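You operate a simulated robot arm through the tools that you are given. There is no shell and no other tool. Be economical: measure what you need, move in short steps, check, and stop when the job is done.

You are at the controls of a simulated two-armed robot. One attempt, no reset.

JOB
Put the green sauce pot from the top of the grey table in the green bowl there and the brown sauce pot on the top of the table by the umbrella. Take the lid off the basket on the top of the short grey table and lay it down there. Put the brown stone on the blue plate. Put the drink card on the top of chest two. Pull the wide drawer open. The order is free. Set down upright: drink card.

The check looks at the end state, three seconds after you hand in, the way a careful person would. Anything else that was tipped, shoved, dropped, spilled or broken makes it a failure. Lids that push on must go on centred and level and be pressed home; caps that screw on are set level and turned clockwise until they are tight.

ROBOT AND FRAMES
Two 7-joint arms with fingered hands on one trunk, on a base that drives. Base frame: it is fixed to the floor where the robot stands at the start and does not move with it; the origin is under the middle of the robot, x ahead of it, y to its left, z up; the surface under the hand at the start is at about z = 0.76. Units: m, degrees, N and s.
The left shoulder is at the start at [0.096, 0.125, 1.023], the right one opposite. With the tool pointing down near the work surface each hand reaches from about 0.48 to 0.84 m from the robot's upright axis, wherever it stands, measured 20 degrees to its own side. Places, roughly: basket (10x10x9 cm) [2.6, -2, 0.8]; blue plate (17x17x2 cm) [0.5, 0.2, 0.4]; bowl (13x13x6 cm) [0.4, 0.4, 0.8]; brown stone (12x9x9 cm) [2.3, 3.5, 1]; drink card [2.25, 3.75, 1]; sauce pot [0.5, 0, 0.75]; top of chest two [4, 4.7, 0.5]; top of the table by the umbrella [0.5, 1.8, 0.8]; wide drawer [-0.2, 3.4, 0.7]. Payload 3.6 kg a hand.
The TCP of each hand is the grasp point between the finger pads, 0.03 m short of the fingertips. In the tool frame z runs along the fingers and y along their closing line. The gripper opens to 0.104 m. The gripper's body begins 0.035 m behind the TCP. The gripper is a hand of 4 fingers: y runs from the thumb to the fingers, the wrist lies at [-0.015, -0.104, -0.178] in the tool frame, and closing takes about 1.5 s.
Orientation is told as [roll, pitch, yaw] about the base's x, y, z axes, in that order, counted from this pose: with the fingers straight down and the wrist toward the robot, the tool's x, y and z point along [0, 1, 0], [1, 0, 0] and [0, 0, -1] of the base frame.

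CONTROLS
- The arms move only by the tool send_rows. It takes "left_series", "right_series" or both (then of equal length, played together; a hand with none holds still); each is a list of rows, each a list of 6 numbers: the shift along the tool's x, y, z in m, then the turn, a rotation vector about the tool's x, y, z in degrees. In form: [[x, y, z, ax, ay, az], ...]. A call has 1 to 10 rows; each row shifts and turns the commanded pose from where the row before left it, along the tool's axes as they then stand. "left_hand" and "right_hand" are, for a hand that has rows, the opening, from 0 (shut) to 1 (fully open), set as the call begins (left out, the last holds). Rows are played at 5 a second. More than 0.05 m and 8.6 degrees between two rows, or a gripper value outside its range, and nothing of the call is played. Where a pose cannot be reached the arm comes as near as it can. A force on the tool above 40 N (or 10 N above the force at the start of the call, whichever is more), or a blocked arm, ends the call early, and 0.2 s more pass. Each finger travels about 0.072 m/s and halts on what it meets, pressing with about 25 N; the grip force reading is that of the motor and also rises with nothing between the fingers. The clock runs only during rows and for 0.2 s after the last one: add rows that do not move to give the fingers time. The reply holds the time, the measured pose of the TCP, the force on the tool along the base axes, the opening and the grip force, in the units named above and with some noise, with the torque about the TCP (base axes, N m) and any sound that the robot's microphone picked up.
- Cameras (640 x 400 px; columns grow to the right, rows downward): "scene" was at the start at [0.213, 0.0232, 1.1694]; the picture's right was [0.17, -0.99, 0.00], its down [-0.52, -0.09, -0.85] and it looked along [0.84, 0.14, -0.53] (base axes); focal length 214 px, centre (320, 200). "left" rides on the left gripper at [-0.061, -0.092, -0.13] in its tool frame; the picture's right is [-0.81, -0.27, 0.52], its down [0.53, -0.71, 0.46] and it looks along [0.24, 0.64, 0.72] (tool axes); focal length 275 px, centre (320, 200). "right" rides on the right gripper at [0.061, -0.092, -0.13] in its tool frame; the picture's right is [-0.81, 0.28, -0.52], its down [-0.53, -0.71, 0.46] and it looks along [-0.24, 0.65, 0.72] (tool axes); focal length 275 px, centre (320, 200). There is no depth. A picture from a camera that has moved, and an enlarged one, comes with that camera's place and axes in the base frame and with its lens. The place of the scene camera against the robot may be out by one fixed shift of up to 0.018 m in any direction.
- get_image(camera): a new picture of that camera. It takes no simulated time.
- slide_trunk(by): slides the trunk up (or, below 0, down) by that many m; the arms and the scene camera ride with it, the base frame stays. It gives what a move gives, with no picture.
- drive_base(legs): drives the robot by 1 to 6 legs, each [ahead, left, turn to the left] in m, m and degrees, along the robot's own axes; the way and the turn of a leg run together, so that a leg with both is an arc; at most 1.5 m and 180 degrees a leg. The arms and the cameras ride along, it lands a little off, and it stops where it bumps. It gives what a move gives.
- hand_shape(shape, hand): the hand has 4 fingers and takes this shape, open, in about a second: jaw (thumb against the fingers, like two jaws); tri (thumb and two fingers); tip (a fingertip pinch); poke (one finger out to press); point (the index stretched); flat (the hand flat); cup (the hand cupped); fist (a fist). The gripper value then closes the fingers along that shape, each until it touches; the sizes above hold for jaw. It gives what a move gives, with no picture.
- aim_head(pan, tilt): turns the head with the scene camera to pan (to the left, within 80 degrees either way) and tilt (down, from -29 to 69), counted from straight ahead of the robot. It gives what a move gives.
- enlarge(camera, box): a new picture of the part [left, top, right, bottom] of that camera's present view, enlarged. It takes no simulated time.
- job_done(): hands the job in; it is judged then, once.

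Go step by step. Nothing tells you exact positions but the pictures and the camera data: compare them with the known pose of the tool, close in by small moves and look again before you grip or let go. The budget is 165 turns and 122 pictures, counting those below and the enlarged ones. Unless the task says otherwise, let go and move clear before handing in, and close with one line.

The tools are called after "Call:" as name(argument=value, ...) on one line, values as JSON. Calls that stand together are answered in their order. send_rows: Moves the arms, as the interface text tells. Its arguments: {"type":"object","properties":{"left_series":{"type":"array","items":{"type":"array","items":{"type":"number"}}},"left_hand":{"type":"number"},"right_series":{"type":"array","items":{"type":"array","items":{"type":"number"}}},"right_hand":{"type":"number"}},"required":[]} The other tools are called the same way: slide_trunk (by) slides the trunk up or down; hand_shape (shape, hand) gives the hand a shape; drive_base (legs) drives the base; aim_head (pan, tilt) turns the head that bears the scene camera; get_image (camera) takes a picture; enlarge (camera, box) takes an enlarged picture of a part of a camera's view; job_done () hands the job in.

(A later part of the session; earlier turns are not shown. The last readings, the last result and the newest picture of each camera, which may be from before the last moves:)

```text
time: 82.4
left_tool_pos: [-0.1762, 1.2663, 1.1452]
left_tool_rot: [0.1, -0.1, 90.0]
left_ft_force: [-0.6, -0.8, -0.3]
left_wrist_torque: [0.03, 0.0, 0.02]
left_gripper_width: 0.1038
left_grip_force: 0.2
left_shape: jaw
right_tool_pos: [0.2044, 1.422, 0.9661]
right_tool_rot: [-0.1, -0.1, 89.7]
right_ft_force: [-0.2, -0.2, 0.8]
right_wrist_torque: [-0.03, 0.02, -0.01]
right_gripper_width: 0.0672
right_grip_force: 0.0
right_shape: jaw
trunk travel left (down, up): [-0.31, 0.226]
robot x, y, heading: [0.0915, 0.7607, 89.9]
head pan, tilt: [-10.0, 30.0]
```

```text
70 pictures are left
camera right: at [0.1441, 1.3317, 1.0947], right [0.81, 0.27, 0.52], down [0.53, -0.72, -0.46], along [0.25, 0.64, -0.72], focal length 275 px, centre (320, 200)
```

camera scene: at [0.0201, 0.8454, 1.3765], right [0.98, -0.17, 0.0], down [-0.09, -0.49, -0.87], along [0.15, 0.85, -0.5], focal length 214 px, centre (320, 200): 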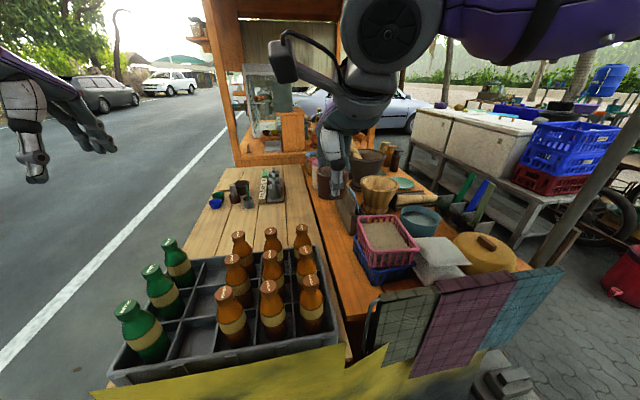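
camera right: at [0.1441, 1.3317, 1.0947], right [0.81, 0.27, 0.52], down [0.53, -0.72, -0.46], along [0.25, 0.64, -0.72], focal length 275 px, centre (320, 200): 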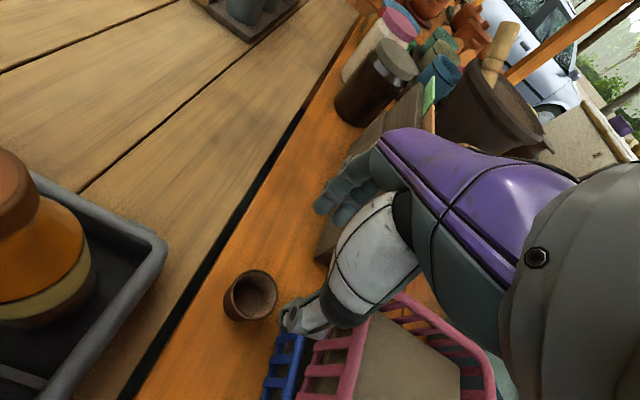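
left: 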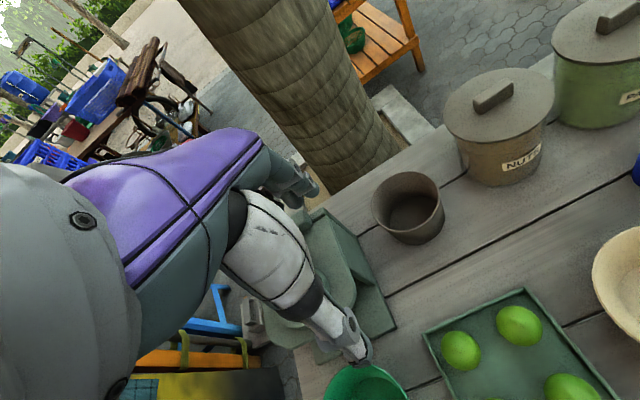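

The brown pot stands on the orange table. Next I retract, swing out to the street side and drive north to look at the drawer.

Call:
send_rows(right_series=[[0, 0, -0.04, 0, 0, 0], [0, -0.02, -0.04, 0, 0, 0], [0, -0.03, -0.03, 0, 0, 0], [0, -0.045, 0, 0, 0, 0], [0, -0.045, 0, 0, 0, 0], [0, -0.045, 0, 0, 0, 0], [0, -0.02, 0, 0, 0, 0], [0, 0, 0, 0, 0, 0]])

Call:
drive_base(legs=[[-0.1, 0, 0], [0, 1.04, 0], [1.3, 0, 0]])

Call:
aim_head(pan=-35, tilt=15)

Call:
get_image(camera="scene")

```text
time: 84.2
left_tool_pos: [-0.1762, 1.2674, 1.1456]
left_tool_rot: [0.0, 0.0, 90.0]
left_ft_force: [0.0, -0.5, -0.5]
left_wrist_torque: [0.0, -0.02, -0.02]
left_gripper_width: 0.1038
left_grip_force: 0.2
left_shape: jaw
right_tool_pos: [0.212, 1.2196, 1.0643]
right_tool_rot: [0.0, 0.1, 89.7]
right_ft_force: [0.6, -0.5, -0.2]
right_wrist_torque: [0.02, -0.01, -0.02]
right_gripper_width: 0.0675
right_grip_force: 0.0
right_shape: jaw
right hand out of reach, approached as far as the arm can: row 1
trunk travel left (down, up): [-0.31, 0.226]
robot x, y, heading: [0.0906, 0.7596, 89.7]
head pan, tilt: [-10.0, 30.0]
```

```text
time: 93.1
left_tool_pos: [-1.0871, 1.202, 1.1463]
left_tool_rot: [0.0, 0.0, 87.6]
left_ft_force: [0.4, 0.5, -0.1]
left_wrist_torque: [-0.01, -0.02, -0.01]
left_gripper_width: 0.1036
left_grip_force: 0.0
left_shape: jaw
right_tool_pos: [-0.7004, 1.1392, 1.0663]
right_tool_rot: [0.0, 0.0, 87.2]
right_ft_force: [0.4, -0.7, 0.4]
right_wrist_torque: [-0.05, 0.0, -0.01]
right_gripper_width: 0.0675
right_grip_force: 0.0
right_shape: jaw
trunk travel left (down, up): [-0.31, 0.226]
robot x, y, heading: [-0.8479, 0.6874, 87.2]
head pan, tilt: [-10.0, 30.0]
stopped in leg 2: the robot was blocked; the commanded pose is now the measured one
```

```text
time: 94.0
left_tool_pos: [-1.087, 1.2011, 1.1459]
left_tool_rot: [0.0, 0.0, 87.4]
left_ft_force: [0.3, 0.9, 0.6]
left_wrist_torque: [0.03, 0.02, -0.01]
left_gripper_width: 0.1038
left_grip_force: 0.0
left_shape: jaw
right_tool_pos: [-0.701, 1.1392, 1.0653]
right_tool_rot: [0.1, -0.2, 87.2]
right_ft_force: [0.4, -0.3, 0.4]
right_wrist_torque: [-0.01, -0.03, -0.04]
right_gripper_width: 0.0675
right_grip_force: 0.0
right_shape: jaw
trunk travel left (down, up): [-0.31, 0.226]
robot x, y, heading: [-0.8472, 0.687, 87.2]
head pan, tilt: [-35.0, 15.0]
```

```text
69 pictures are left
camera scene: at [-0.7882, 0.8841, 1.2553], right [0.79, -0.61, 0.0], down [-0.16, -0.21, -0.97], along [0.59, 0.77, -0.26], focal length 214 px, centre (320, 200)
```

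scene: 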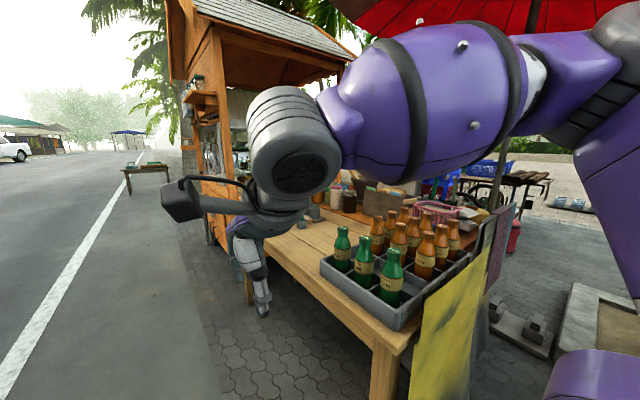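

The base was blocked by something on its left at x ≈ -0.85. I look to see what it is.

Call:
aim_head(pan=70, tilt=45)

Call:
get_image(camera="scene")

```text
time: 95.8
left_tool_pos: [-1.0868, 1.2022, 1.1461]
left_tool_rot: [0.0, 0.0, 87.3]
left_ft_force: [-0.4, 0.0, 0.5]
left_wrist_torque: [-0.05, -0.01, 0.03]
left_gripper_width: 0.1036
left_grip_force: 0.0
left_shape: jaw
right_tool_pos: [-0.7017, 1.1387, 1.0654]
right_tool_rot: [0.2, -0.1, 87.2]
right_ft_force: [0.7, 0.2, -0.2]
right_wrist_torque: [0.05, 0.01, 0.02]
right_gripper_width: 0.0675
right_grip_force: 0.2
right_shape: jaw
trunk travel left (down, up): [-0.31, 0.226]
robot x, y, heading: [-0.8442, 0.6849, 87.5]
head pan, tilt: [70.0, 45.0]
```

```text
68 pictures are left
camera scene: at [-0.9201, 0.8413, 1.2086], right [0.39, 0.92, 0.0], down [0.65, -0.27, -0.71], along [-0.65, 0.27, -0.71], focal length 214 px, centre (320, 200)
```

scene: 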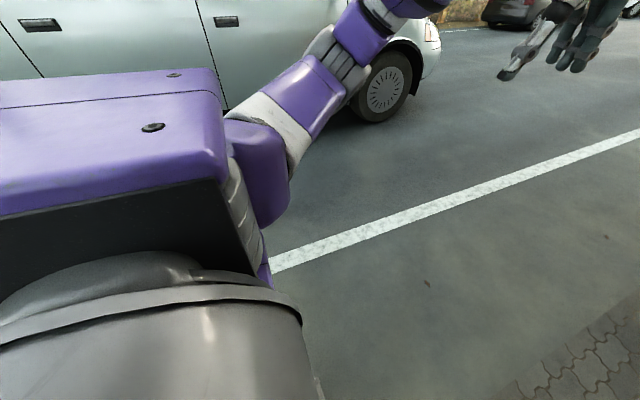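

Only open road there; nothing near is visible. I continue north from here with short legs.

Call:
drive_base(legs=[[0, 0, 2.7], [0.9, 0, 0]])

Call:
aim_head(pan=-35, tilt=20)

Call:
get_image(camera="scene")

```text
time: 100.9
left_tool_pos: [-1.0994, 2.0791, 1.1453]
left_tool_rot: [0.0, -0.1, 89.3]
left_ft_force: [0.3, 0.6, -0.2]
left_wrist_torque: [-0.03, -0.02, 0.0]
left_gripper_width: 0.1036
left_grip_force: 0.0
left_shape: jaw
right_tool_pos: [-0.7125, 2.0289, 1.0652]
right_tool_rot: [0.1, -0.1, 89.0]
right_ft_force: [-0.1, -0.5, 0.3]
right_wrist_torque: [0.01, 0.02, 0.04]
right_gripper_width: 0.0674
right_grip_force: 0.1
right_shape: jaw
trunk travel left (down, up): [-0.31, 0.226]
robot x, y, heading: [-0.8408, 1.5708, 89.4]
head pan, tilt: [70.0, 45.0]
```

```text
time: 102.7
left_tool_pos: [-1.0992, 2.0783, 1.1457]
left_tool_rot: [0.0, 0.0, 89.4]
left_ft_force: [0.1, -0.8, -0.3]
left_wrist_torque: [0.0, -0.01, -0.02]
left_gripper_width: 0.1038
left_grip_force: 0.0
left_shape: jaw
right_tool_pos: [-0.7117, 2.0299, 1.0655]
right_tool_rot: [0.1, -0.1, 89.1]
right_ft_force: [0.9, 0.3, -0.7]
right_wrist_torque: [-0.01, -0.01, 0.05]
right_gripper_width: 0.0675
right_grip_force: 0.1
right_shape: jaw
trunk travel left (down, up): [-0.31, 0.226]
robot x, y, heading: [-0.8399, 1.5722, 89.2]
head pan, tilt: [-35.0, 20.0]
```

```text
67 pictures are left
camera scene: at [-0.7906, 1.7718, 1.2472], right [0.81, -0.58, 0.0], down [-0.2, -0.28, -0.94], along [0.55, 0.76, -0.34], focal length 214 px, centre (320, 200)
```

scene: 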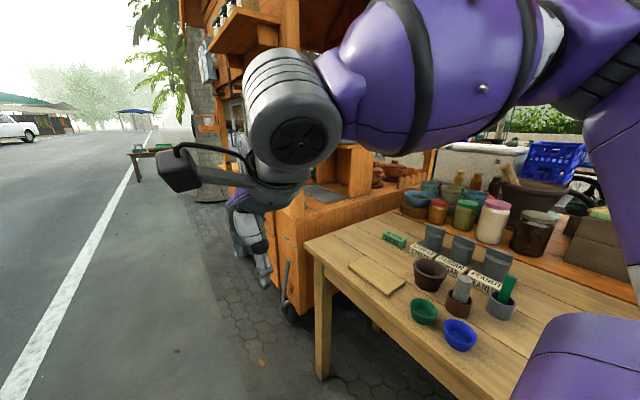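

The drawer should be on the cart's street side at y ≈ 3.4. I drive north while edging left to keep the right arm clear of the cart.

Call:
drive_base(legs=[[0.3, 0.25, 0], [1.2, 0, 0]])

Call:
aim_head(pan=-70, tilt=20)

Call:
get_image(camera="scene")

```text
time: 111.3
left_tool_pos: [-1.3543, 3.6125, 1.1466]
left_tool_rot: [-0.1, 0.0, 90.5]
left_ft_force: [-0.2, 0.1, 0.6]
left_wrist_torque: [0.0, 0.01, -0.01]
left_gripper_width: 0.1039
left_grip_force: 0.0
left_shape: jaw
right_tool_pos: [-0.9662, 3.57, 1.0655]
right_tool_rot: [0.0, -0.1, 90.2]
right_ft_force: [-0.7, 0.0, 1.1]
right_wrist_torque: [0.01, 0.02, -0.01]
right_gripper_width: 0.0673
right_grip_force: 0.0
right_shape: jaw
trunk travel left (down, up): [-0.31, 0.226]
robot x, y, heading: [-1.0866, 3.1104, 90.5]
head pan, tilt: [-35.0, 20.0]
```

```text
time: 112.3
left_tool_pos: [-1.3543, 3.6113, 1.144]
left_tool_rot: [0.0, 0.0, 90.6]
left_ft_force: [-0.3, 0.1, -0.6]
left_wrist_torque: [-0.01, 0.0, 0.01]
left_gripper_width: 0.1036
left_grip_force: 0.0
left_shape: jaw
right_tool_pos: [-0.9657, 3.5695, 1.0649]
right_tool_rot: [0.1, -0.2, 90.3]
right_ft_force: [-0.3, 0.1, -0.3]
right_wrist_torque: [-0.01, 0.01, 0.01]
right_gripper_width: 0.0672
right_grip_force: 0.1
right_shape: jaw
trunk travel left (down, up): [-0.31, 0.226]
robot x, y, heading: [-1.0814, 3.1111, 90.7]
head pan, tilt: [-70.0, 20.0]
```

```text
66 pictures are left
camera scene: at [-1.0046, 3.2665, 1.2472], right [0.35, -0.94, 0.0], down [-0.32, -0.12, -0.94], along [0.88, 0.33, -0.34], focal length 214 px, centre (320, 200)
```

scene: 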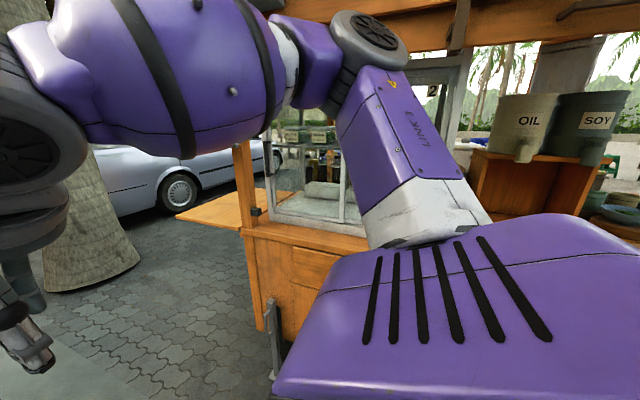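

The drawer front is just past my arm. I turn to face the cart.

Call:
drive_base(legs=[[0, 0.1, 0], [0, 0, -90.5], [0, 0.3, 0]])

Call:
aim_head(pan=0, tilt=30)

Call:
get_image(camera="scene")

```text
time: 120.5
left_tool_pos: [-0.6767, 3.6646, 1.1448]
left_tool_rot: [0.0, -0.1, -0.6]
left_ft_force: [0.7, -1.4, 0.9]
left_wrist_torque: [0.01, 0.0, 0.0]
left_gripper_width: 0.1038
left_grip_force: 0.1
left_shape: jaw
right_tool_pos: [-0.7281, 3.2785, 1.0659]
right_tool_rot: [0.1, 0.0, -1.1]
right_ft_force: [1.2, 0.8, 0.0]
right_wrist_torque: [0.01, -0.01, -0.01]
right_gripper_width: 0.0672
right_grip_force: 0.1
right_shape: jaw
trunk travel left (down, up): [-0.31, 0.226]
robot x, y, heading: [-1.185, 3.4086, -0.9]
head pan, tilt: [-70.0, 20.0]
```

```text
time: 121.9
left_tool_pos: [-0.6771, 3.6648, 1.1452]
left_tool_rot: [0.0, 0.0, -0.8]
left_ft_force: [1.5, -0.4, -0.2]
left_wrist_torque: [0.03, -0.05, 0.01]
left_gripper_width: 0.1036
left_grip_force: 0.0
left_shape: jaw
right_tool_pos: [-0.7275, 3.2769, 1.0645]
right_tool_rot: [0.1, 0.0, -1.0]
right_ft_force: [-0.2, 0.0, 0.0]
right_wrist_torque: [0.02, 0.03, -0.01]
right_gripper_width: 0.0673
right_grip_force: 0.1
right_shape: jaw
trunk travel left (down, up): [-0.31, 0.226]
robot x, y, heading: [-1.1825, 3.4019, -0.7]
head pan, tilt: [0.0, 30.0]
```

```text
65 pictures are left
camera scene: at [-0.9831, 3.412, 1.2312], right [-0.01, -1.0, 0.0], down [-0.5, 0.01, -0.87], along [0.87, -0.01, -0.5], focal length 214 px, centre (320, 200)
```

scene: 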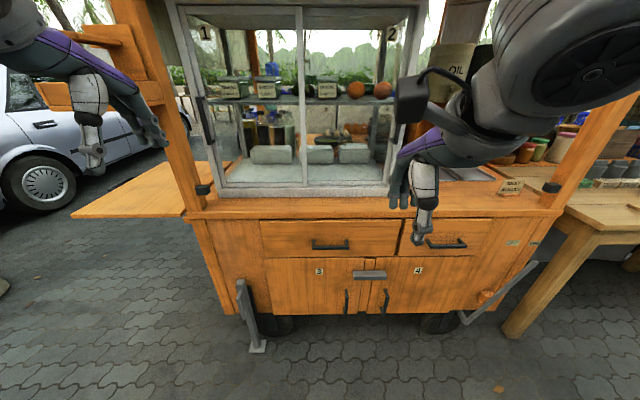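

The wide drawer is the left one, with its bar handle at about [-0.40, 3.37, 0.70]. I rotate the right hand so its fingers point forward (closing vertically) and bring it in front of the handle.

Call:
send_rows(right_series=[[0, 0, 0, -8.3, 0, 0], [0, 0, 0, -8.3, 0, 0], [0, 0, 0, -8.3, 0, 0], [0, 0, 0, -8.3, 0, 0], [0, 0, 0, -8.3, 0, 0], [0, 0, 0, -8.3, 0, 0], [0, 0, 0, -8.3, 0, 0], [0, 0, 0, -8.3, 0, 0], [0, 0, 0, -8.3, 0, 0], [0, 0, 0, -8.3, 0, 0]], right_hand=0.8)

Call:
send_rows(right_series=[[0.01, 0, 0, -7, 0, 0], [0.01, -0.045, 0, 0, 0, 0], [0.01, -0.045, 0, 0, 0, 0], [0.01, -0.045, 0, 0, 0, 0], [0.01, -0.045, 0, 0, 0, 0], [0.01, -0.045, 0.01, 0, 0, 0], [0.01, -0.045, 0.02, 0, 0, 0], [0.01, -0.045, 0.02, 0, 0, 0], [0.01, -0.045, 0.02, 0, 0, 0], [0, 0, 0, 0, 0, 0]])

Call:
get_image(camera="scene")

Call:
get_image(camera="right")

```text
time: 124.1
left_tool_pos: [-0.6756, 3.6634, 1.1453]
left_tool_rot: [-0.1, 0.0, -0.7]
left_ft_force: [0.3, 0.4, 0.6]
left_wrist_torque: [0.0, 0.01, -0.01]
left_gripper_width: 0.104
left_grip_force: 0.1
left_shape: jaw
right_tool_pos: [-0.6624, 3.2965, 1.0867]
right_tool_rot: [0.8, -83.1, -2.1]
right_ft_force: [-0.4, 0.0, 0.8]
right_wrist_torque: [-0.01, -0.01, 0.0]
right_gripper_width: 0.0829
right_grip_force: 0.1
right_shape: jaw
right hand out of reach, approached as far as the arm can: row 3, 4, 5, 6, 7
trunk travel left (down, up): [-0.31, 0.226]
robot x, y, heading: [-1.1842, 3.4053, -0.7]
head pan, tilt: [0.0, 30.0]
```

```text
refused: row 7 steps farther than a row can; nothing moved
```

```text
64 pictures are left
camera scene: at [-0.9828, 3.412, 1.2311], right [-0.01, -1.0, 0.0], down [-0.5, 0.01, -0.87], along [0.87, -0.01, -0.5], focal length 214 px, centre (320, 200)
```

scene: 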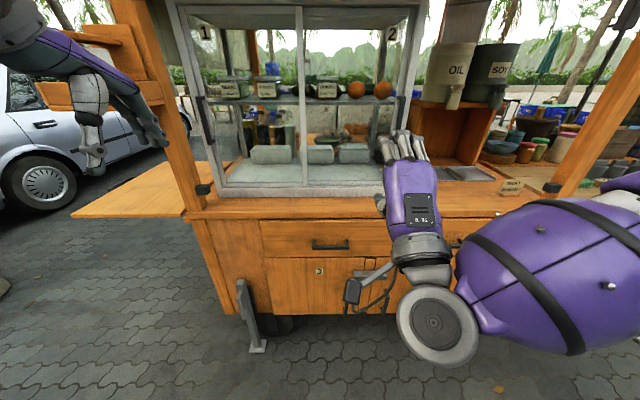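

```text
63 pictures are left
camera right: at [-0.8011, 3.3604, 1.0093], right [-0.5, -0.8, 0.33], down [0.36, -0.54, -0.76], along [0.79, -0.26, 0.55], focal length 275 px, centre (320, 200)
```

right: 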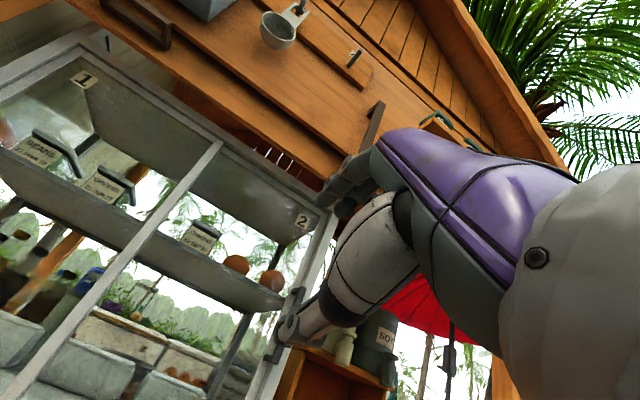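

Call:
slide_trunk(by=-0.12)

Call:
send_rows(right_series=[[0.01, 0, 0, -7, 0, 0], [0.01, -0.045, 0, 0, 0, 0], [0.01, -0.045, 0, 0, 0, 0], [0.01, -0.045, 0, 0, 0, 0], [0.01, -0.045, 0, 0, 0, 0], [0.01, -0.045, 0, 0, 0, 0], [0.01, -0.04, 0, 0, 0, 0], [0, 0, 0.02, 0, 0, 0], [0, 0, 0.02, 0, 0, 0], [0, 0, 0, 0, 0, 0]])

Call:
get_image(camera="scene")

Call:
get_image(camera="right")

```text
time: 125.6
left_tool_pos: [-0.6757, 3.6666, 1.0273]
left_tool_rot: [0.0, 0.0, -0.7]
left_ft_force: [-0.6, 0.3, -0.3]
left_wrist_torque: [0.0, 0.01, 0.01]
left_gripper_width: 0.1037
left_grip_force: 0.0
left_shape: jaw
right_tool_pos: [-0.6629, 3.297, 0.9659]
right_tool_rot: [0.4, -83.1, -1.5]
right_ft_force: [0.1, -0.1, -0.7]
right_wrist_torque: [0.01, 0.03, 0.03]
right_gripper_width: 0.083
right_grip_force: 0.1
right_shape: jaw
trunk travel left (down, up): [-0.19, 0.346]
robot x, y, heading: [-1.1811, 3.4072, -0.4]
head pan, tilt: [0.0, 30.0]
```

```text
time: 127.8
left_tool_pos: [-0.6758, 3.6654, 1.0259]
left_tool_rot: [-0.1, 0.0, -0.7]
left_ft_force: [-0.2, -0.1, -0.2]
left_wrist_torque: [0.0, -0.01, -0.05]
left_gripper_width: 0.1038
left_grip_force: 0.0
left_shape: jaw
right_tool_pos: [-0.6015, 3.2906, 0.7877]
right_tool_rot: [6.9, -90.0, -7.9]
right_ft_force: [-0.3, -0.5, 0.0]
right_wrist_torque: [0.01, 0.01, -0.04]
right_gripper_width: 0.083
right_grip_force: 0.0
right_shape: jaw
right hand out of reach, approached as far as the arm can: row 4, 5, 6, 7, 9
trunk travel left (down, up): [-0.19, 0.346]
robot x, y, heading: [-1.1853, 3.4033, -1.0]
head pan, tilt: [0.0, 30.0]
```

```text
62 pictures are left
camera scene: at [-0.9501, 3.4117, 1.1079], right [-0.01, -1.0, 0.0], down [-0.5, 0.01, -0.87], along [0.87, -0.01, -0.5], focal length 214 px, centre (320, 200)
```

scene: 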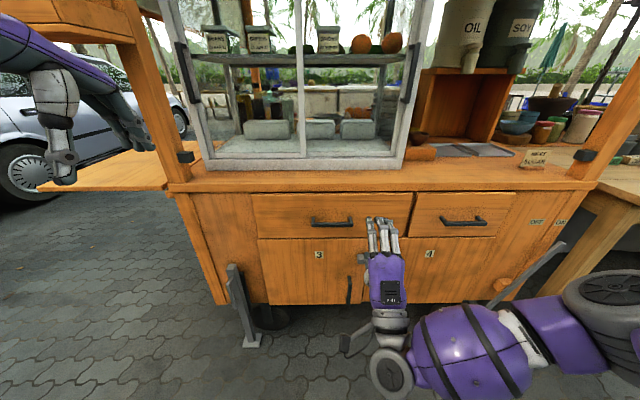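

```text
61 pictures are left
camera right: at [-0.7297, 3.3537, 0.6944], right [-0.53, -0.8, 0.28], down [0.45, -0.54, -0.71], along [0.72, -0.26, 0.64], focal length 275 px, centre (320, 200)
```

right: 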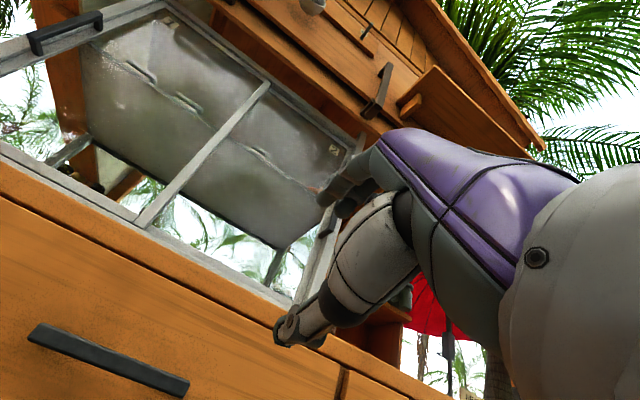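

Triangulated: the handle is at about [-0.385, 3.367, 0.697]. The arm is folded too tightly here, so I extend forward first and then lower.

Call:
send_rows(right_series=[[0.015, 0, 0.035, 0, 0, 0], [0.015, 0, 0.035, 0, 0, 0], [0.015, -0.02, 0.02, 0, 0, 0], [0.015, -0.03, 0, 0, 0, 0], [0.015, -0.03, 0, 0, 0, 0], [0, -0.012, 0, 0, 0, 0], [0, 0, 0, 0, 0, 0]])

```text
time: 129.4
left_tool_pos: [-0.6762, 3.6651, 1.0258]
left_tool_rot: [0.0, 0.0, -0.7]
left_ft_force: [-0.2, 0.3, -0.2]
left_wrist_torque: [0.01, 0.0, 0.02]
left_gripper_width: 0.104
left_grip_force: 0.0
left_shape: jaw
right_tool_pos: [-0.5506, 3.2646, 0.7797]
right_tool_rot: [104.0, -89.9, -104.9]
right_ft_force: [0.7, -0.2, 0.9]
right_wrist_torque: [-0.02, 0.0, -0.03]
right_gripper_width: 0.0829
right_grip_force: 0.0
right_shape: jaw
right hand out of reach, approached as far as the arm can: row 1, 2, 3, 4, 5, 6
trunk travel left (down, up): [-0.19, 0.346]
robot x, y, heading: [-1.1819, 3.4015, -0.5]
head pan, tilt: [0.0, 30.0]
```

The arm struggles to move, so I'll use the base and trunk for the positioning: strafe left 10 cm and lower the trunk 8 cm.

Call:
drive_base(legs=[[0, 0.105, 0]])

Call:
slide_trunk(by=-0.083)

Call:
get_image(camera="right")

Call:
enlarge(camera="scene", box=[220, 160, 480, 330])

```text
time: 131.0
left_tool_pos: [-0.6754, 3.7711, 1.0257]
left_tool_rot: [0.0, -0.1, -0.7]
left_ft_force: [-0.8, 0.1, 0.1]
left_wrist_torque: [-0.01, 0.0, -0.04]
left_gripper_width: 0.1037
left_grip_force: 0.0
left_shape: jaw
right_tool_pos: [-0.5495, 3.3717, 0.7798]
right_tool_rot: [109.9, -90.1, -110.8]
right_ft_force: [-0.3, 0.4, 1.0]
right_wrist_torque: [-0.01, 0.01, -0.01]
right_gripper_width: 0.083
right_grip_force: 0.0
right_shape: jaw
trunk travel left (down, up): [-0.19, 0.346]
robot x, y, heading: [-1.1821, 3.5148, -0.9]
head pan, tilt: [0.0, 30.0]
```

```text
time: 132.2
left_tool_pos: [-0.6759, 3.7706, 0.9433]
left_tool_rot: [0.1, -0.1, -0.6]
left_ft_force: [0.2, -0.1, 0.4]
left_wrist_torque: [0.02, 0.03, -0.02]
left_gripper_width: 0.1034
left_grip_force: 0.0
left_shape: jaw
right_tool_pos: [-0.5506, 3.3714, 0.6959]
right_tool_rot: [147.0, -89.9, -148.1]
right_ft_force: [0.3, -0.4, 0.2]
right_wrist_torque: [0.03, 0.02, 0.03]
right_gripper_width: 0.0828
right_grip_force: 0.0
right_shape: jaw
trunk travel left (down, up): [-0.107, 0.429]
robot x, y, heading: [-1.1823, 3.5131, -0.8]
head pan, tilt: [0.0, 30.0]
```

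```text
60 pictures are left
camera right: at [-0.6783, 3.4353, 0.6033], right [-0.53, -0.8, 0.27], down [0.45, -0.54, -0.71], along [0.72, -0.26, 0.65], focal length 275 px, centre (320, 200)
```

right: 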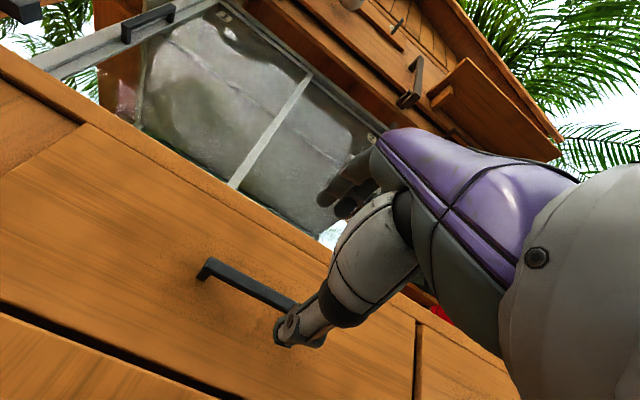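

```text
2.35 times, centred on (350, 245) of scene
camera zoom: at [-0.9178, 3.5162, 1.0123], right [-0.01, -1.0, 0.0], down [-0.5, 0.01, -0.87], along [0.87, -0.01, -0.5], focal length 505 px, centre (249, 94)
```

zoom: 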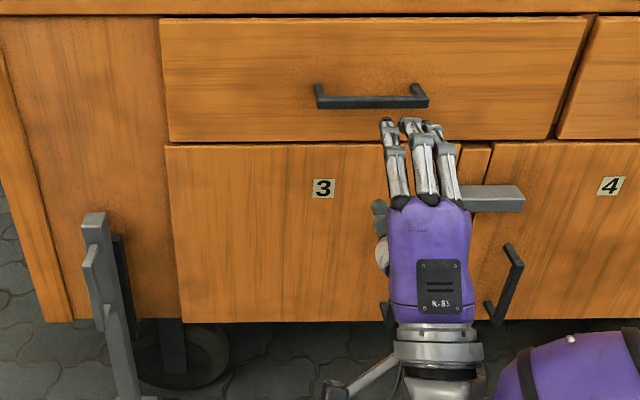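

The hand is level with the handle and laterally centred. I drive the base forward 12 cm to bring the fingers around the bar.

Call:
drive_base(legs=[[0.12, 0, 0]])

Call:
get_image(camera="right")

Call:
enlarge(camera="scene", box=[260, 190, 460, 320])

```text
time: 133.4
left_tool_pos: [-0.5565, 3.765, 0.9422]
left_tool_rot: [-0.1, 0.0, -0.9]
left_ft_force: [0.1, 0.6, -0.6]
left_wrist_torque: [0.0, 0.03, -0.02]
left_gripper_width: 0.1036
left_grip_force: 0.1
left_shape: jaw
right_tool_pos: [-0.4325, 3.367, 0.6961]
right_tool_rot: [53.0, -90.1, -54.1]
right_ft_force: [1.0, -0.1, 0.1]
right_wrist_torque: [-0.02, 0.0, 0.03]
right_gripper_width: 0.0828
right_grip_force: 0.0
right_shape: jaw
trunk travel left (down, up): [-0.107, 0.429]
robot x, y, heading: [-1.0667, 3.5086, -1.1]
head pan, tilt: [0.0, 30.0]
```

```text
58 pictures are left
camera right: at [-0.5619, 3.4314, 0.6024], right [-0.53, -0.8, 0.27], down [0.44, -0.54, -0.71], along [0.72, -0.26, 0.64], focal length 275 px, centre (320, 200)
```

right: 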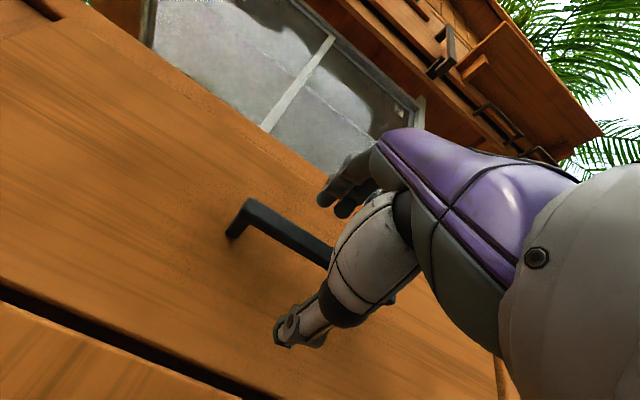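

```text
3.08 times, centred on (360, 255) of scene
camera zoom: at [-0.8007, 3.5133, 1.012], right [-0.02, -1.0, 0.0], down [-0.5, 0.01, -0.87], along [0.87, -0.01, -0.5], focal length 660 px, centre (197, 31)
```

zoom: 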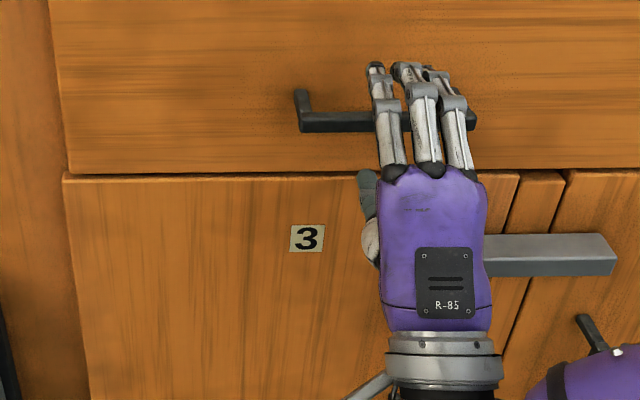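

The bar is at x ≈ -0.40, z ≈ 0.70, and the drawer face at x ≈ -0.36. I advance 2.8 cm and close on the bar.

Call:
drive_base(legs=[[0.028, 0, 0]])

Call:
send_rows(right_series=[[0, 0, 0, 0, 0, 0], [0, 0, 0, 0, 0, 0], [0, 0, 0, 0, 0, 0], [0, 0, 0, 0, 0, 0], [0, 0, 0, 0, 0, 0], [0, 0, 0, 0, 0, 0], [0, 0, 0, 0, 0, 0]], right_hand=0)

Call:
get_image(camera="right")

```text
time: 134.2
left_tool_pos: [-0.5286, 3.7672, 0.942]
left_tool_rot: [0.0, 0.0, -0.9]
left_ft_force: [0.2, 0.1, -0.1]
left_wrist_torque: [0.05, -0.03, -0.02]
left_gripper_width: 0.1039
left_grip_force: 0.1
left_shape: jaw
right_tool_pos: [-0.4053, 3.3675, 0.6953]
right_tool_rot: [70.5, -90.0, -71.5]
right_ft_force: [-0.5, -0.1, -0.1]
right_wrist_torque: [0.01, -0.02, 0.0]
right_gripper_width: 0.083
right_grip_force: 0.1
right_shape: jaw
trunk travel left (down, up): [-0.107, 0.429]
robot x, y, heading: [-1.0398, 3.5087, -0.8]
head pan, tilt: [0.0, 30.0]
```

```text
time: 135.8
left_tool_pos: [-0.5303, 3.767, 0.9435]
left_tool_rot: [0.0, 0.0, -0.9]
left_ft_force: [-0.2, 0.5, -0.1]
left_wrist_torque: [-0.04, 0.01, 0.0]
left_gripper_width: 0.1035
left_grip_force: 0.1
left_shape: jaw
right_tool_pos: [-0.4055, 3.3674, 0.6956]
right_tool_rot: [156.9, -89.9, -158.0]
right_ft_force: [0.8, -1.0, 5.8]
right_wrist_torque: [-0.08, 0.01, 0.08]
right_gripper_width: 0.0
right_grip_force: 24.9
right_shape: jaw
trunk travel left (down, up): [-0.107, 0.429]
robot x, y, heading: [-1.0388, 3.5062, -0.9]
head pan, tilt: [0.0, 30.0]
```

```text
56 pictures are left
camera right: at [-0.5333, 3.431, 0.6034], right [-0.53, -0.8, 0.27], down [0.45, -0.54, -0.71], along [0.72, -0.26, 0.65], focal length 275 px, centre (320, 200)
```

right: 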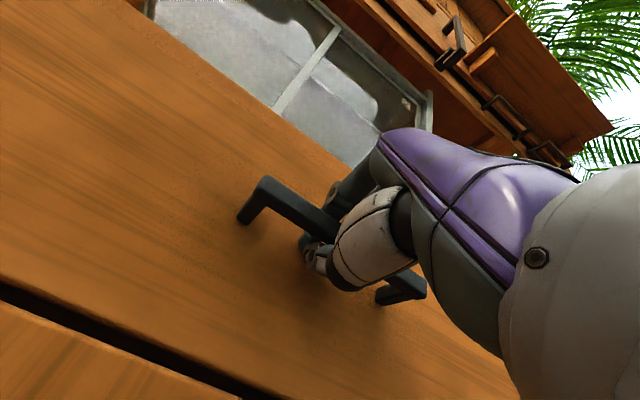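

The fingers have closed behind the bar (force felt on it). I pull back with the base a little and check.

Call:
drive_base(legs=[[-0.1, 0, 0]])

Call:
get_image(camera="scene")

```text
time: 137.0
left_tool_pos: [-0.6273, 3.7682, 0.9436]
left_tool_rot: [0.0, 0.0, -0.9]
left_ft_force: [0.1, -1.2, -0.9]
left_wrist_torque: [-0.02, 0.0, 0.01]
left_gripper_width: 0.1036
left_grip_force: 0.1
left_shape: jaw
right_tool_pos: [-0.5025, 3.3691, 0.6966]
right_tool_rot: [143.2, -89.9, -144.3]
right_ft_force: [-0.8, -5.0, 6.0]
right_wrist_torque: [0.02, 0.03, 0.05]
right_gripper_width: 0.0
right_grip_force: 25.1
right_shape: jaw
trunk travel left (down, up): [-0.107, 0.429]
robot x, y, heading: [-1.1318, 3.5097, -0.8]
head pan, tilt: [0.0, 30.0]
```

```text
55 pictures are left
camera scene: at [-0.8699, 3.5147, 1.0123], right [-0.01, -1.0, 0.0], down [-0.5, 0.01, -0.87], along [0.87, -0.01, -0.5], focal length 214 px, centre (320, 200)
```

scene: 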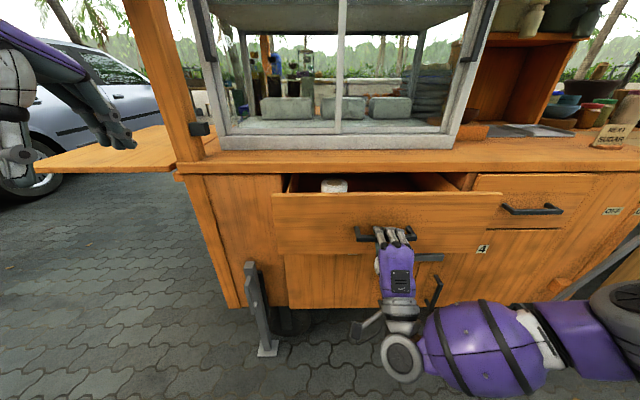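

The drawer is coming out. I pull further, about 15 cm.

Call:
drive_base(legs=[[-0.15, 0, 0]])

Call:
get_image(camera="scene")

```text
time: 138.3
left_tool_pos: [-0.7784, 3.7703, 0.9434]
left_tool_rot: [0.0, 0.0, -0.7]
left_ft_force: [0.6, 0.8, -1.2]
left_wrist_torque: [0.01, 0.01, -0.01]
left_gripper_width: 0.1034
left_grip_force: 0.0
left_shape: jaw
right_tool_pos: [-0.6525, 3.3725, 0.6965]
right_tool_rot: [147.5, -89.9, -148.7]
right_ft_force: [-0.1, -5.4, 5.6]
right_wrist_torque: [-0.03, 0.03, 0.01]
right_gripper_width: 0.0
right_grip_force: 24.6
right_shape: jaw
trunk travel left (down, up): [-0.107, 0.429]
robot x, y, heading: [-1.284, 3.5157, -0.9]
head pan, tilt: [0.0, 30.0]
```

```text
54 pictures are left
camera scene: at [-1.0215, 3.517, 1.0123], right [-0.01, -1.0, 0.0], down [-0.5, 0.01, -0.87], along [0.87, -0.01, -0.5], focal length 214 px, centre (320, 200)
```

scene: 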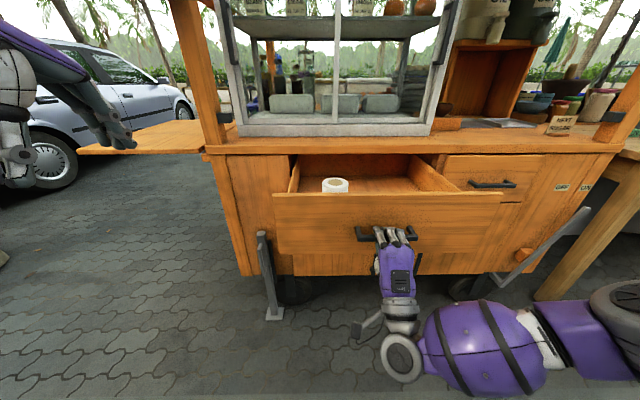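

About 25 cm open and still free. I pull 6 cm more, then release.

Call:
drive_base(legs=[[-0.06, 0, 0]])

Call:
send_rows(right_series=[[0, 0, 0, 0, 0, 0], [0, 0, 0, 0, 0, 0], [0, 0, 0, 0, 0, 0], [0, 0, 0, 0, 0, 0], [0, 0, 0, 0, 0, 0], [0, 0, 0, 0, 0, 0], [0, 0, 0, 0, 0, 0], [0, 0, 0, 0, 0, 0]], right_hand=0.9)

Call:
get_image(camera="right")

```text
time: 139.3
left_tool_pos: [-0.8388, 3.7714, 0.9432]
left_tool_rot: [0.0, 0.0, -0.8]
left_ft_force: [-0.3, -0.2, -0.1]
left_wrist_torque: [-0.01, 0.02, 0.02]
left_gripper_width: 0.1037
left_grip_force: 0.0
left_shape: jaw
right_tool_pos: [-0.7134, 3.3722, 0.6955]
right_tool_rot: [155.0, -89.8, -156.1]
right_ft_force: [-0.9, -5.3, 4.4]
right_wrist_torque: [-0.03, -0.06, 0.05]
right_gripper_width: 0.0
right_grip_force: 25.1
right_shape: jaw
trunk travel left (down, up): [-0.107, 0.429]
robot x, y, heading: [-1.3433, 3.5135, -0.9]
head pan, tilt: [0.0, 30.0]
```

```text
time: 141.1
left_tool_pos: [-0.8382, 3.7716, 0.9425]
left_tool_rot: [0.0, 0.0, -0.8]
left_ft_force: [-0.1, -0.1, -0.6]
left_wrist_torque: [0.0, -0.02, 0.05]
left_gripper_width: 0.1033
left_grip_force: 0.0
left_shape: jaw
right_tool_pos: [-0.7135, 3.3727, 0.6963]
right_tool_rot: [155.3, -89.9, -156.4]
right_ft_force: [-0.1, 0.4, -0.3]
right_wrist_torque: [0.01, 0.01, -0.03]
right_gripper_width: 0.0937
right_grip_force: 0.1
right_shape: jaw
trunk travel left (down, up): [-0.107, 0.429]
robot x, y, heading: [-1.3461, 3.5151, -0.9]
head pan, tilt: [0.0, 30.0]
```

```text
53 pictures are left
camera right: at [-0.8414, 3.4366, 0.6032], right [-0.53, -0.8, 0.27], down [0.45, -0.54, -0.71], along [0.72, -0.26, 0.65], focal length 275 px, centre (320, 200)
```

right: 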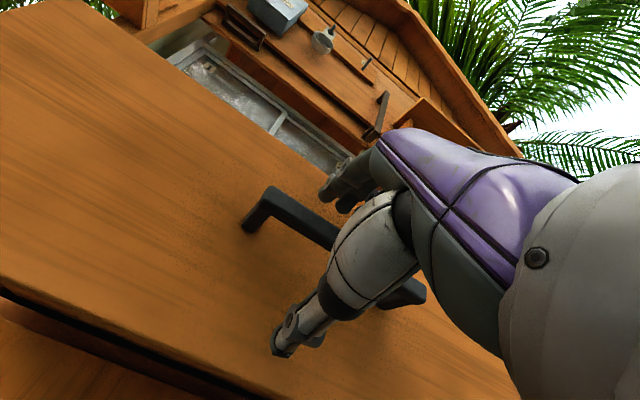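

The drawer is open about 31 cm and the hand is free. I back off, raise the trunk, and turn the hand down again.

Call:
drive_base(legs=[[-0.25, 0, 0]])

Call:
slide_trunk(by=0.3)

Call:
send_rows(right_series=[[0, 0, 0, 8.3, 0, 0], [0, 0, 0, 8.3, 0, 0], [0, 0, 0, 8.3, 0, 0], [0, 0, 0, 8.3, 0, 0], [0, 0, 0, 8.3, 0, 0], [0, 0, 0, 8.3, 0, 0], [0, 0, 0, 8.3, 0, 0], [0, 0, 0, 8.3, 0, 0], [0, 0, 0, 8.3, 0, 0], [0, 0, 0, 8.3, 0, 0]])

Call:
send_rows(right_series=[[0, -0.02, 0, 7, 0, 0], [0, -0.03, 0, 0, 0, 0], [0, 0, 0, 0, 0, 0]])

Call:
drive_base(legs=[[0, 0.7, 0], [0, 0.8, 0]])

Call:
aim_head(pan=0, tilt=12)

Call:
get_image(camera="scene")

```text
time: 142.9
left_tool_pos: [-1.0849, 3.7764, 0.9431]
left_tool_rot: [0.1, 0.1, -0.6]
left_ft_force: [-0.7, -0.4, 0.0]
left_wrist_torque: [-0.02, -0.04, 0.01]
left_gripper_width: 0.1039
left_grip_force: 0.0
left_shape: jaw
right_tool_pos: [-0.9583, 3.3769, 0.6961]
right_tool_rot: [162.2, -90.0, -162.9]
right_ft_force: [0.1, 0.2, 0.7]
right_wrist_torque: [-0.01, -0.02, 0.0]
right_gripper_width: 0.0934
right_grip_force: 0.1
right_shape: jaw
trunk travel left (down, up): [-0.107, 0.429]
robot x, y, heading: [-1.5912, 3.5171, -0.5]
head pan, tilt: [0.0, 30.0]
```

```text
time: 145.9
left_tool_pos: [-1.0835, 3.7757, 1.242]
left_tool_rot: [0.0, 0.1, -0.6]
left_ft_force: [0.1, 0.1, 0.4]
left_wrist_torque: [0.02, -0.04, 0.01]
left_gripper_width: 0.1037
left_grip_force: 0.0
left_shape: jaw
right_tool_pos: [-0.9728, 3.3783, 1.1092]
right_tool_rot: [179.6, -77.5, 179.5]
right_ft_force: [0.2, 0.8, 0.2]
right_wrist_torque: [0.03, -0.05, -0.07]
right_gripper_width: 0.0936
right_grip_force: 0.1
right_shape: jaw
trunk travel left (down, up): [-0.407, 0.129]
robot x, y, heading: [-1.5925, 3.5167, -0.7]
head pan, tilt: [0.0, 30.0]
```

```text
time: 148.1
left_tool_pos: [-1.0852, 3.7768, 1.2427]
left_tool_rot: [0.0, 0.0, -0.4]
left_ft_force: [0.3, 0.4, -0.1]
left_wrist_torque: [0.0, 0.03, -0.01]
left_gripper_width: 0.1035
left_grip_force: 0.1
left_shape: jaw
right_tool_pos: [-0.9739, 3.378, 1.1093]
right_tool_rot: [-0.1, -19.5, -1.0]
right_ft_force: [-0.9, -0.2, 0.0]
right_wrist_torque: [-0.01, 0.0, -0.02]
right_gripper_width: 0.0936
right_grip_force: 0.1
right_shape: jaw
trunk travel left (down, up): [-0.407, 0.129]
robot x, y, heading: [-1.593, 3.5124, -0.4]
head pan, tilt: [0.0, 30.0]
```

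```text
time: 148.9
left_tool_pos: [-1.0847, 3.7772, 1.2439]
left_tool_rot: [0.1, 0.0, -0.6]
left_ft_force: [0.3, 0.0, -0.7]
left_wrist_torque: [0.02, 0.0, 0.0]
left_gripper_width: 0.1038
left_grip_force: 0.0
left_shape: jaw
right_tool_pos: [-1.0213, 3.3808, 1.0967]
right_tool_rot: [0.2, -12.5, -0.9]
right_ft_force: [-0.4, 0.7, -0.2]
right_wrist_torque: [0.02, -0.02, 0.0]
right_gripper_width: 0.0935
right_grip_force: 0.0
right_shape: jaw
trunk travel left (down, up): [-0.407, 0.129]
robot x, y, heading: [-1.5955, 3.5166, -0.6]
head pan, tilt: [0.0, 30.0]
```

```text
time: 162.2
left_tool_pos: [-1.0756, 5.2447, 1.2418]
left_tool_rot: [0.1, 0.0, 0.3]
left_ft_force: [-0.4, 0.1, -0.1]
left_wrist_torque: [0.02, 0.04, -0.01]
left_gripper_width: 0.1036
left_grip_force: 0.0
left_shape: jaw
right_tool_pos: [-1.007, 4.85, 1.0959]
right_tool_rot: [0.1, -12.4, 0.0]
right_ft_force: [-0.4, 0.0, 0.1]
right_wrist_torque: [0.03, 0.0, -0.02]
right_gripper_width: 0.0937
right_grip_force: 0.0
right_shape: jaw
trunk travel left (down, up): [-0.407, 0.129]
robot x, y, heading: [-1.5775, 4.9775, -0.1]
head pan, tilt: [0.0, 30.0]
```

```text
time: 163.0
left_tool_pos: [-1.0754, 5.247, 1.2433]
left_tool_rot: [0.0, 0.0, 0.3]
left_ft_force: [-0.3, 0.0, 0.2]
left_wrist_torque: [0.02, 0.02, -0.03]
left_gripper_width: 0.1037
left_grip_force: 0.0
left_shape: jaw
right_tool_pos: [-1.0075, 4.8506, 1.0964]
right_tool_rot: [0.1, -12.5, -0.1]
right_ft_force: [0.5, -0.2, -0.3]
right_wrist_torque: [0.0, -0.04, 0.02]
right_gripper_width: 0.0936
right_grip_force: 0.0
right_shape: jaw
trunk travel left (down, up): [-0.407, 0.129]
robot x, y, heading: [-1.5771, 4.9803, 0.1]
head pan, tilt: [0.0, 12.0]
```

```text
52 pictures are left
camera scene: at [-1.3979, 4.9875, 1.3571], right [0.0, -1.0, 0.0], down [-0.21, 0.0, -0.98], along [0.98, 0.0, -0.21], focal length 214 px, centre (320, 200)
```

scene: 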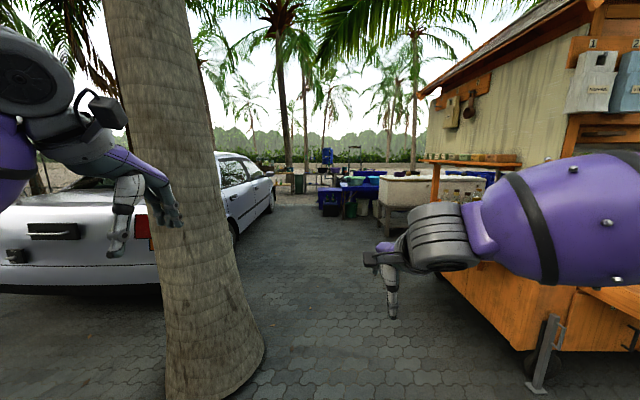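

There is a clear passage between the tree and the cart. I drive through it at y ≈ 4.85.

Call:
drive_base(legs=[[0.3, -0.13, 0], [1.4, 0, 0], [0.9, 0, 0]])

Call:
get_image(camera="scene")

Call:
aim_head(pan=-60, tilt=15)

Call:
get_image(camera="scene")

```text
time: 176.0
left_tool_pos: [1.4997, 5.2304, 1.2432]
left_tool_rot: [-0.1, 0.0, 3.4]
left_ft_force: [-0.6, 0.3, 0.0]
left_wrist_torque: [-0.04, 0.02, 0.01]
left_gripper_width: 0.1036
left_grip_force: 0.0
left_shape: jaw
right_tool_pos: [1.5905, 4.8401, 1.0975]
right_tool_rot: [0.1, -12.5, 3.1]
right_ft_force: [-0.7, 0.5, -0.5]
right_wrist_torque: [0.03, 0.02, -0.01]
right_gripper_width: 0.0936
right_grip_force: 0.1
right_shape: jaw
trunk travel left (down, up): [-0.407, 0.129]
robot x, y, heading: [1.0153, 4.937, 3.2]
head pan, tilt: [0.0, 12.0]
```

```text
51 pictures are left
camera scene: at [1.1929, 4.9562, 1.3571], right [0.06, -1.0, 0.0], down [-0.21, -0.01, -0.98], along [0.98, 0.06, -0.21], focal length 214 px, centre (320, 200)
```

scene: 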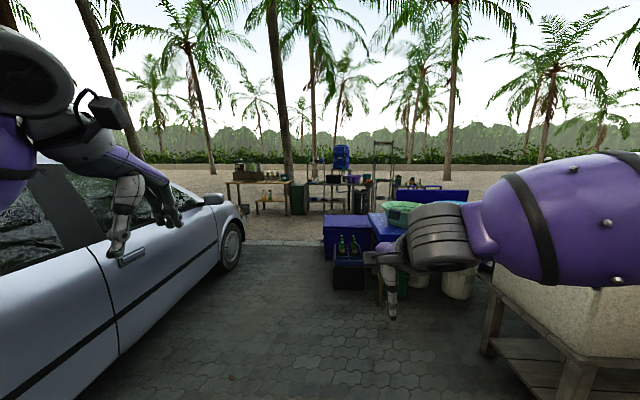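

```text
time: 177.3
left_tool_pos: [1.5007, 5.2306, 1.2434]
left_tool_rot: [0.0, 0.0, 3.4]
left_ft_force: [-0.2, -0.3, 0.3]
left_wrist_torque: [0.01, 0.01, 0.01]
left_gripper_width: 0.104
left_grip_force: 0.1
left_shape: jaw
right_tool_pos: [1.5908, 4.8401, 1.0958]
right_tool_rot: [0.1, -12.5, 3.0]
right_ft_force: [-0.4, 0.1, -0.4]
right_wrist_torque: [-0.03, -0.03, -0.02]
right_gripper_width: 0.0937
right_grip_force: 0.2
right_shape: jaw
trunk travel left (down, up): [-0.407, 0.129]
robot x, y, heading: [1.0155, 4.9377, 3.4]
head pan, tilt: [-60.0, 15.0]
```

```text
50 pictures are left
camera scene: at [1.1509, 4.8728, 1.3523], right [-0.84, -0.55, 0.0], down [-0.14, 0.22, -0.97], along [0.53, -0.81, -0.26], focal length 214 px, centre (320, 200)
```

scene: 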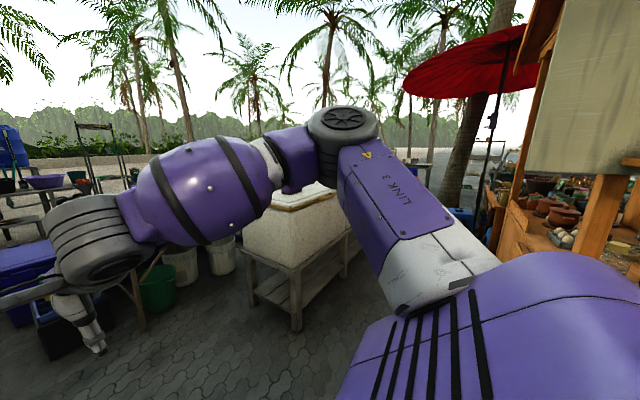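

Chest two is the blue chest near [4, 4.7], and the white cooler with the stone lies ahead to my right (its north end at y ≈ 3.87). I drive to its north side and face it.

Call:
drive_base(legs=[[1.27, -0.25, 0], [0, 0, -93]])

Call:
aim_head(pan=0, tilt=25)

Call:
get_image(camera="scene")

```text
time: 187.8
left_tool_pos: [2.5933, 4.2836, 1.2434]
left_tool_rot: [0.0, 0.0, -87.2]
left_ft_force: [-0.3, 0.1, 0.4]
left_wrist_torque: [-0.02, 0.0, 0.0]
left_gripper_width: 0.1036
left_grip_force: 0.1
left_shape: jaw
right_tool_pos: [2.2008, 4.1973, 1.0963]
right_tool_rot: [0.2, -12.5, -87.4]
right_ft_force: [-0.4, -0.5, 0.1]
right_wrist_torque: [-0.02, 0.02, 0.03]
right_gripper_width: 0.0937
right_grip_force: 0.1
right_shape: jaw
trunk travel left (down, up): [-0.407, 0.129]
robot x, y, heading: [2.3002, 4.7734, -87.2]
head pan, tilt: [-60.0, 15.0]
```

```text
time: 189.1
left_tool_pos: [2.5934, 4.2829, 1.2429]
left_tool_rot: [-0.1, 0.0, -87.1]
left_ft_force: [-0.5, -0.2, 0.7]
left_wrist_torque: [-0.02, 0.02, -0.01]
left_gripper_width: 0.1038
left_grip_force: 0.1
left_shape: jaw
right_tool_pos: [2.201, 4.1959, 1.0962]
right_tool_rot: [0.1, -12.5, -87.4]
right_ft_force: [-0.1, -0.6, 0.0]
right_wrist_torque: [-0.02, 0.0, 0.01]
right_gripper_width: 0.0937
right_grip_force: 0.1
right_shape: jaw
trunk travel left (down, up): [-0.407, 0.129]
robot x, y, heading: [2.3052, 4.7754, -87.3]
head pan, tilt: [0.0, 25.0]
```

```text
49 pictures are left
camera scene: at [2.3067, 4.5966, 1.336], right [-1.0, -0.05, 0.0], down [-0.02, 0.42, -0.91], along [0.05, -0.91, -0.42], focal length 214 px, centre (320, 200)
```

scene: 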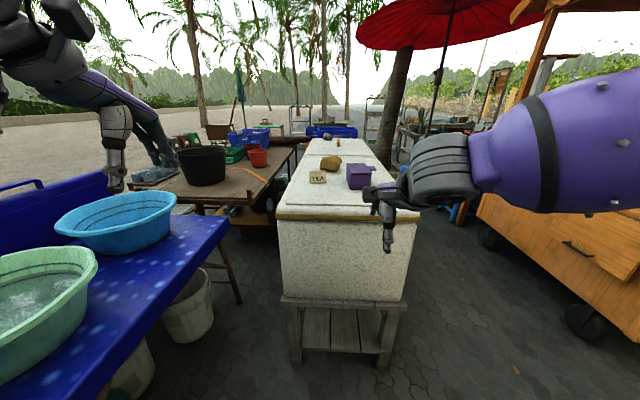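

I see the TEA drink card, the brown stone behind it and a purple box on the white cooler. I move closer and look down with the right-hand camera.

Call:
drive_base(legs=[[0, 0, -2.7], [0.4, 0.03, 0]])

Call:
get_image(camera="right")

Call:
get_image(camera="scene")

```text
time: 192.0
left_tool_pos: [2.61, 3.865, 1.2422]
left_tool_rot: [0.0, 0.1, -89.0]
left_ft_force: [-0.3, 0.3, 0.3]
left_wrist_torque: [0.0, 0.0, 0.02]
left_gripper_width: 0.1038
left_grip_force: 0.0
left_shape: jaw
right_tool_pos: [2.2154, 3.7927, 1.0971]
right_tool_rot: [0.1, -12.5, -89.4]
right_ft_force: [0.0, -0.9, 0.1]
right_wrist_torque: [0.01, -0.01, 0.0]
right_gripper_width: 0.0934
right_grip_force: 0.1
right_shape: jaw
trunk travel left (down, up): [-0.407, 0.129]
robot x, y, heading: [2.3365, 4.3673, -89.0]
head pan, tilt: [0.0, 25.0]
```

```text
48 pictures are left
camera right: at [2.276, 3.9106, 1.2032], right [-0.81, -0.17, 0.56], down [-0.54, 0.59, -0.6], along [-0.23, -0.79, -0.57], focal length 275 px, centre (320, 200)
```

right: 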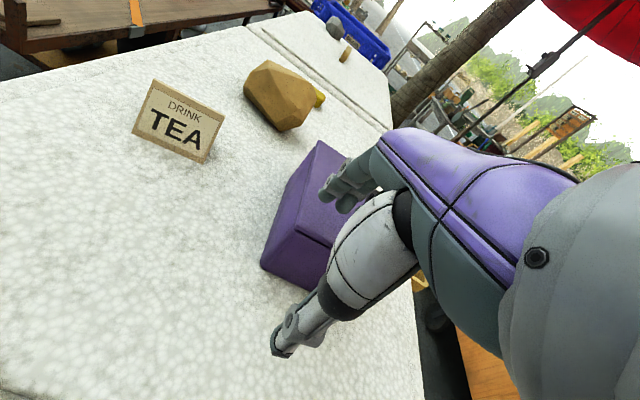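

```text
47 pictures are left
camera scene: at [2.334, 4.1881, 1.336], right [-1.0, -0.02, 0.0], down [-0.01, 0.42, -0.91], along [0.01, -0.91, -0.42], focal length 214 px, centre (320, 200)
```

scene: 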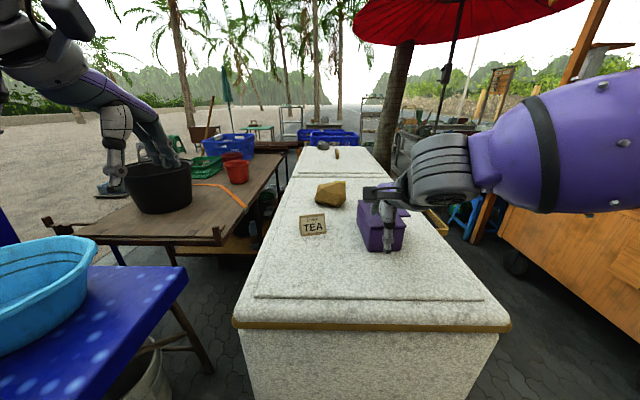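

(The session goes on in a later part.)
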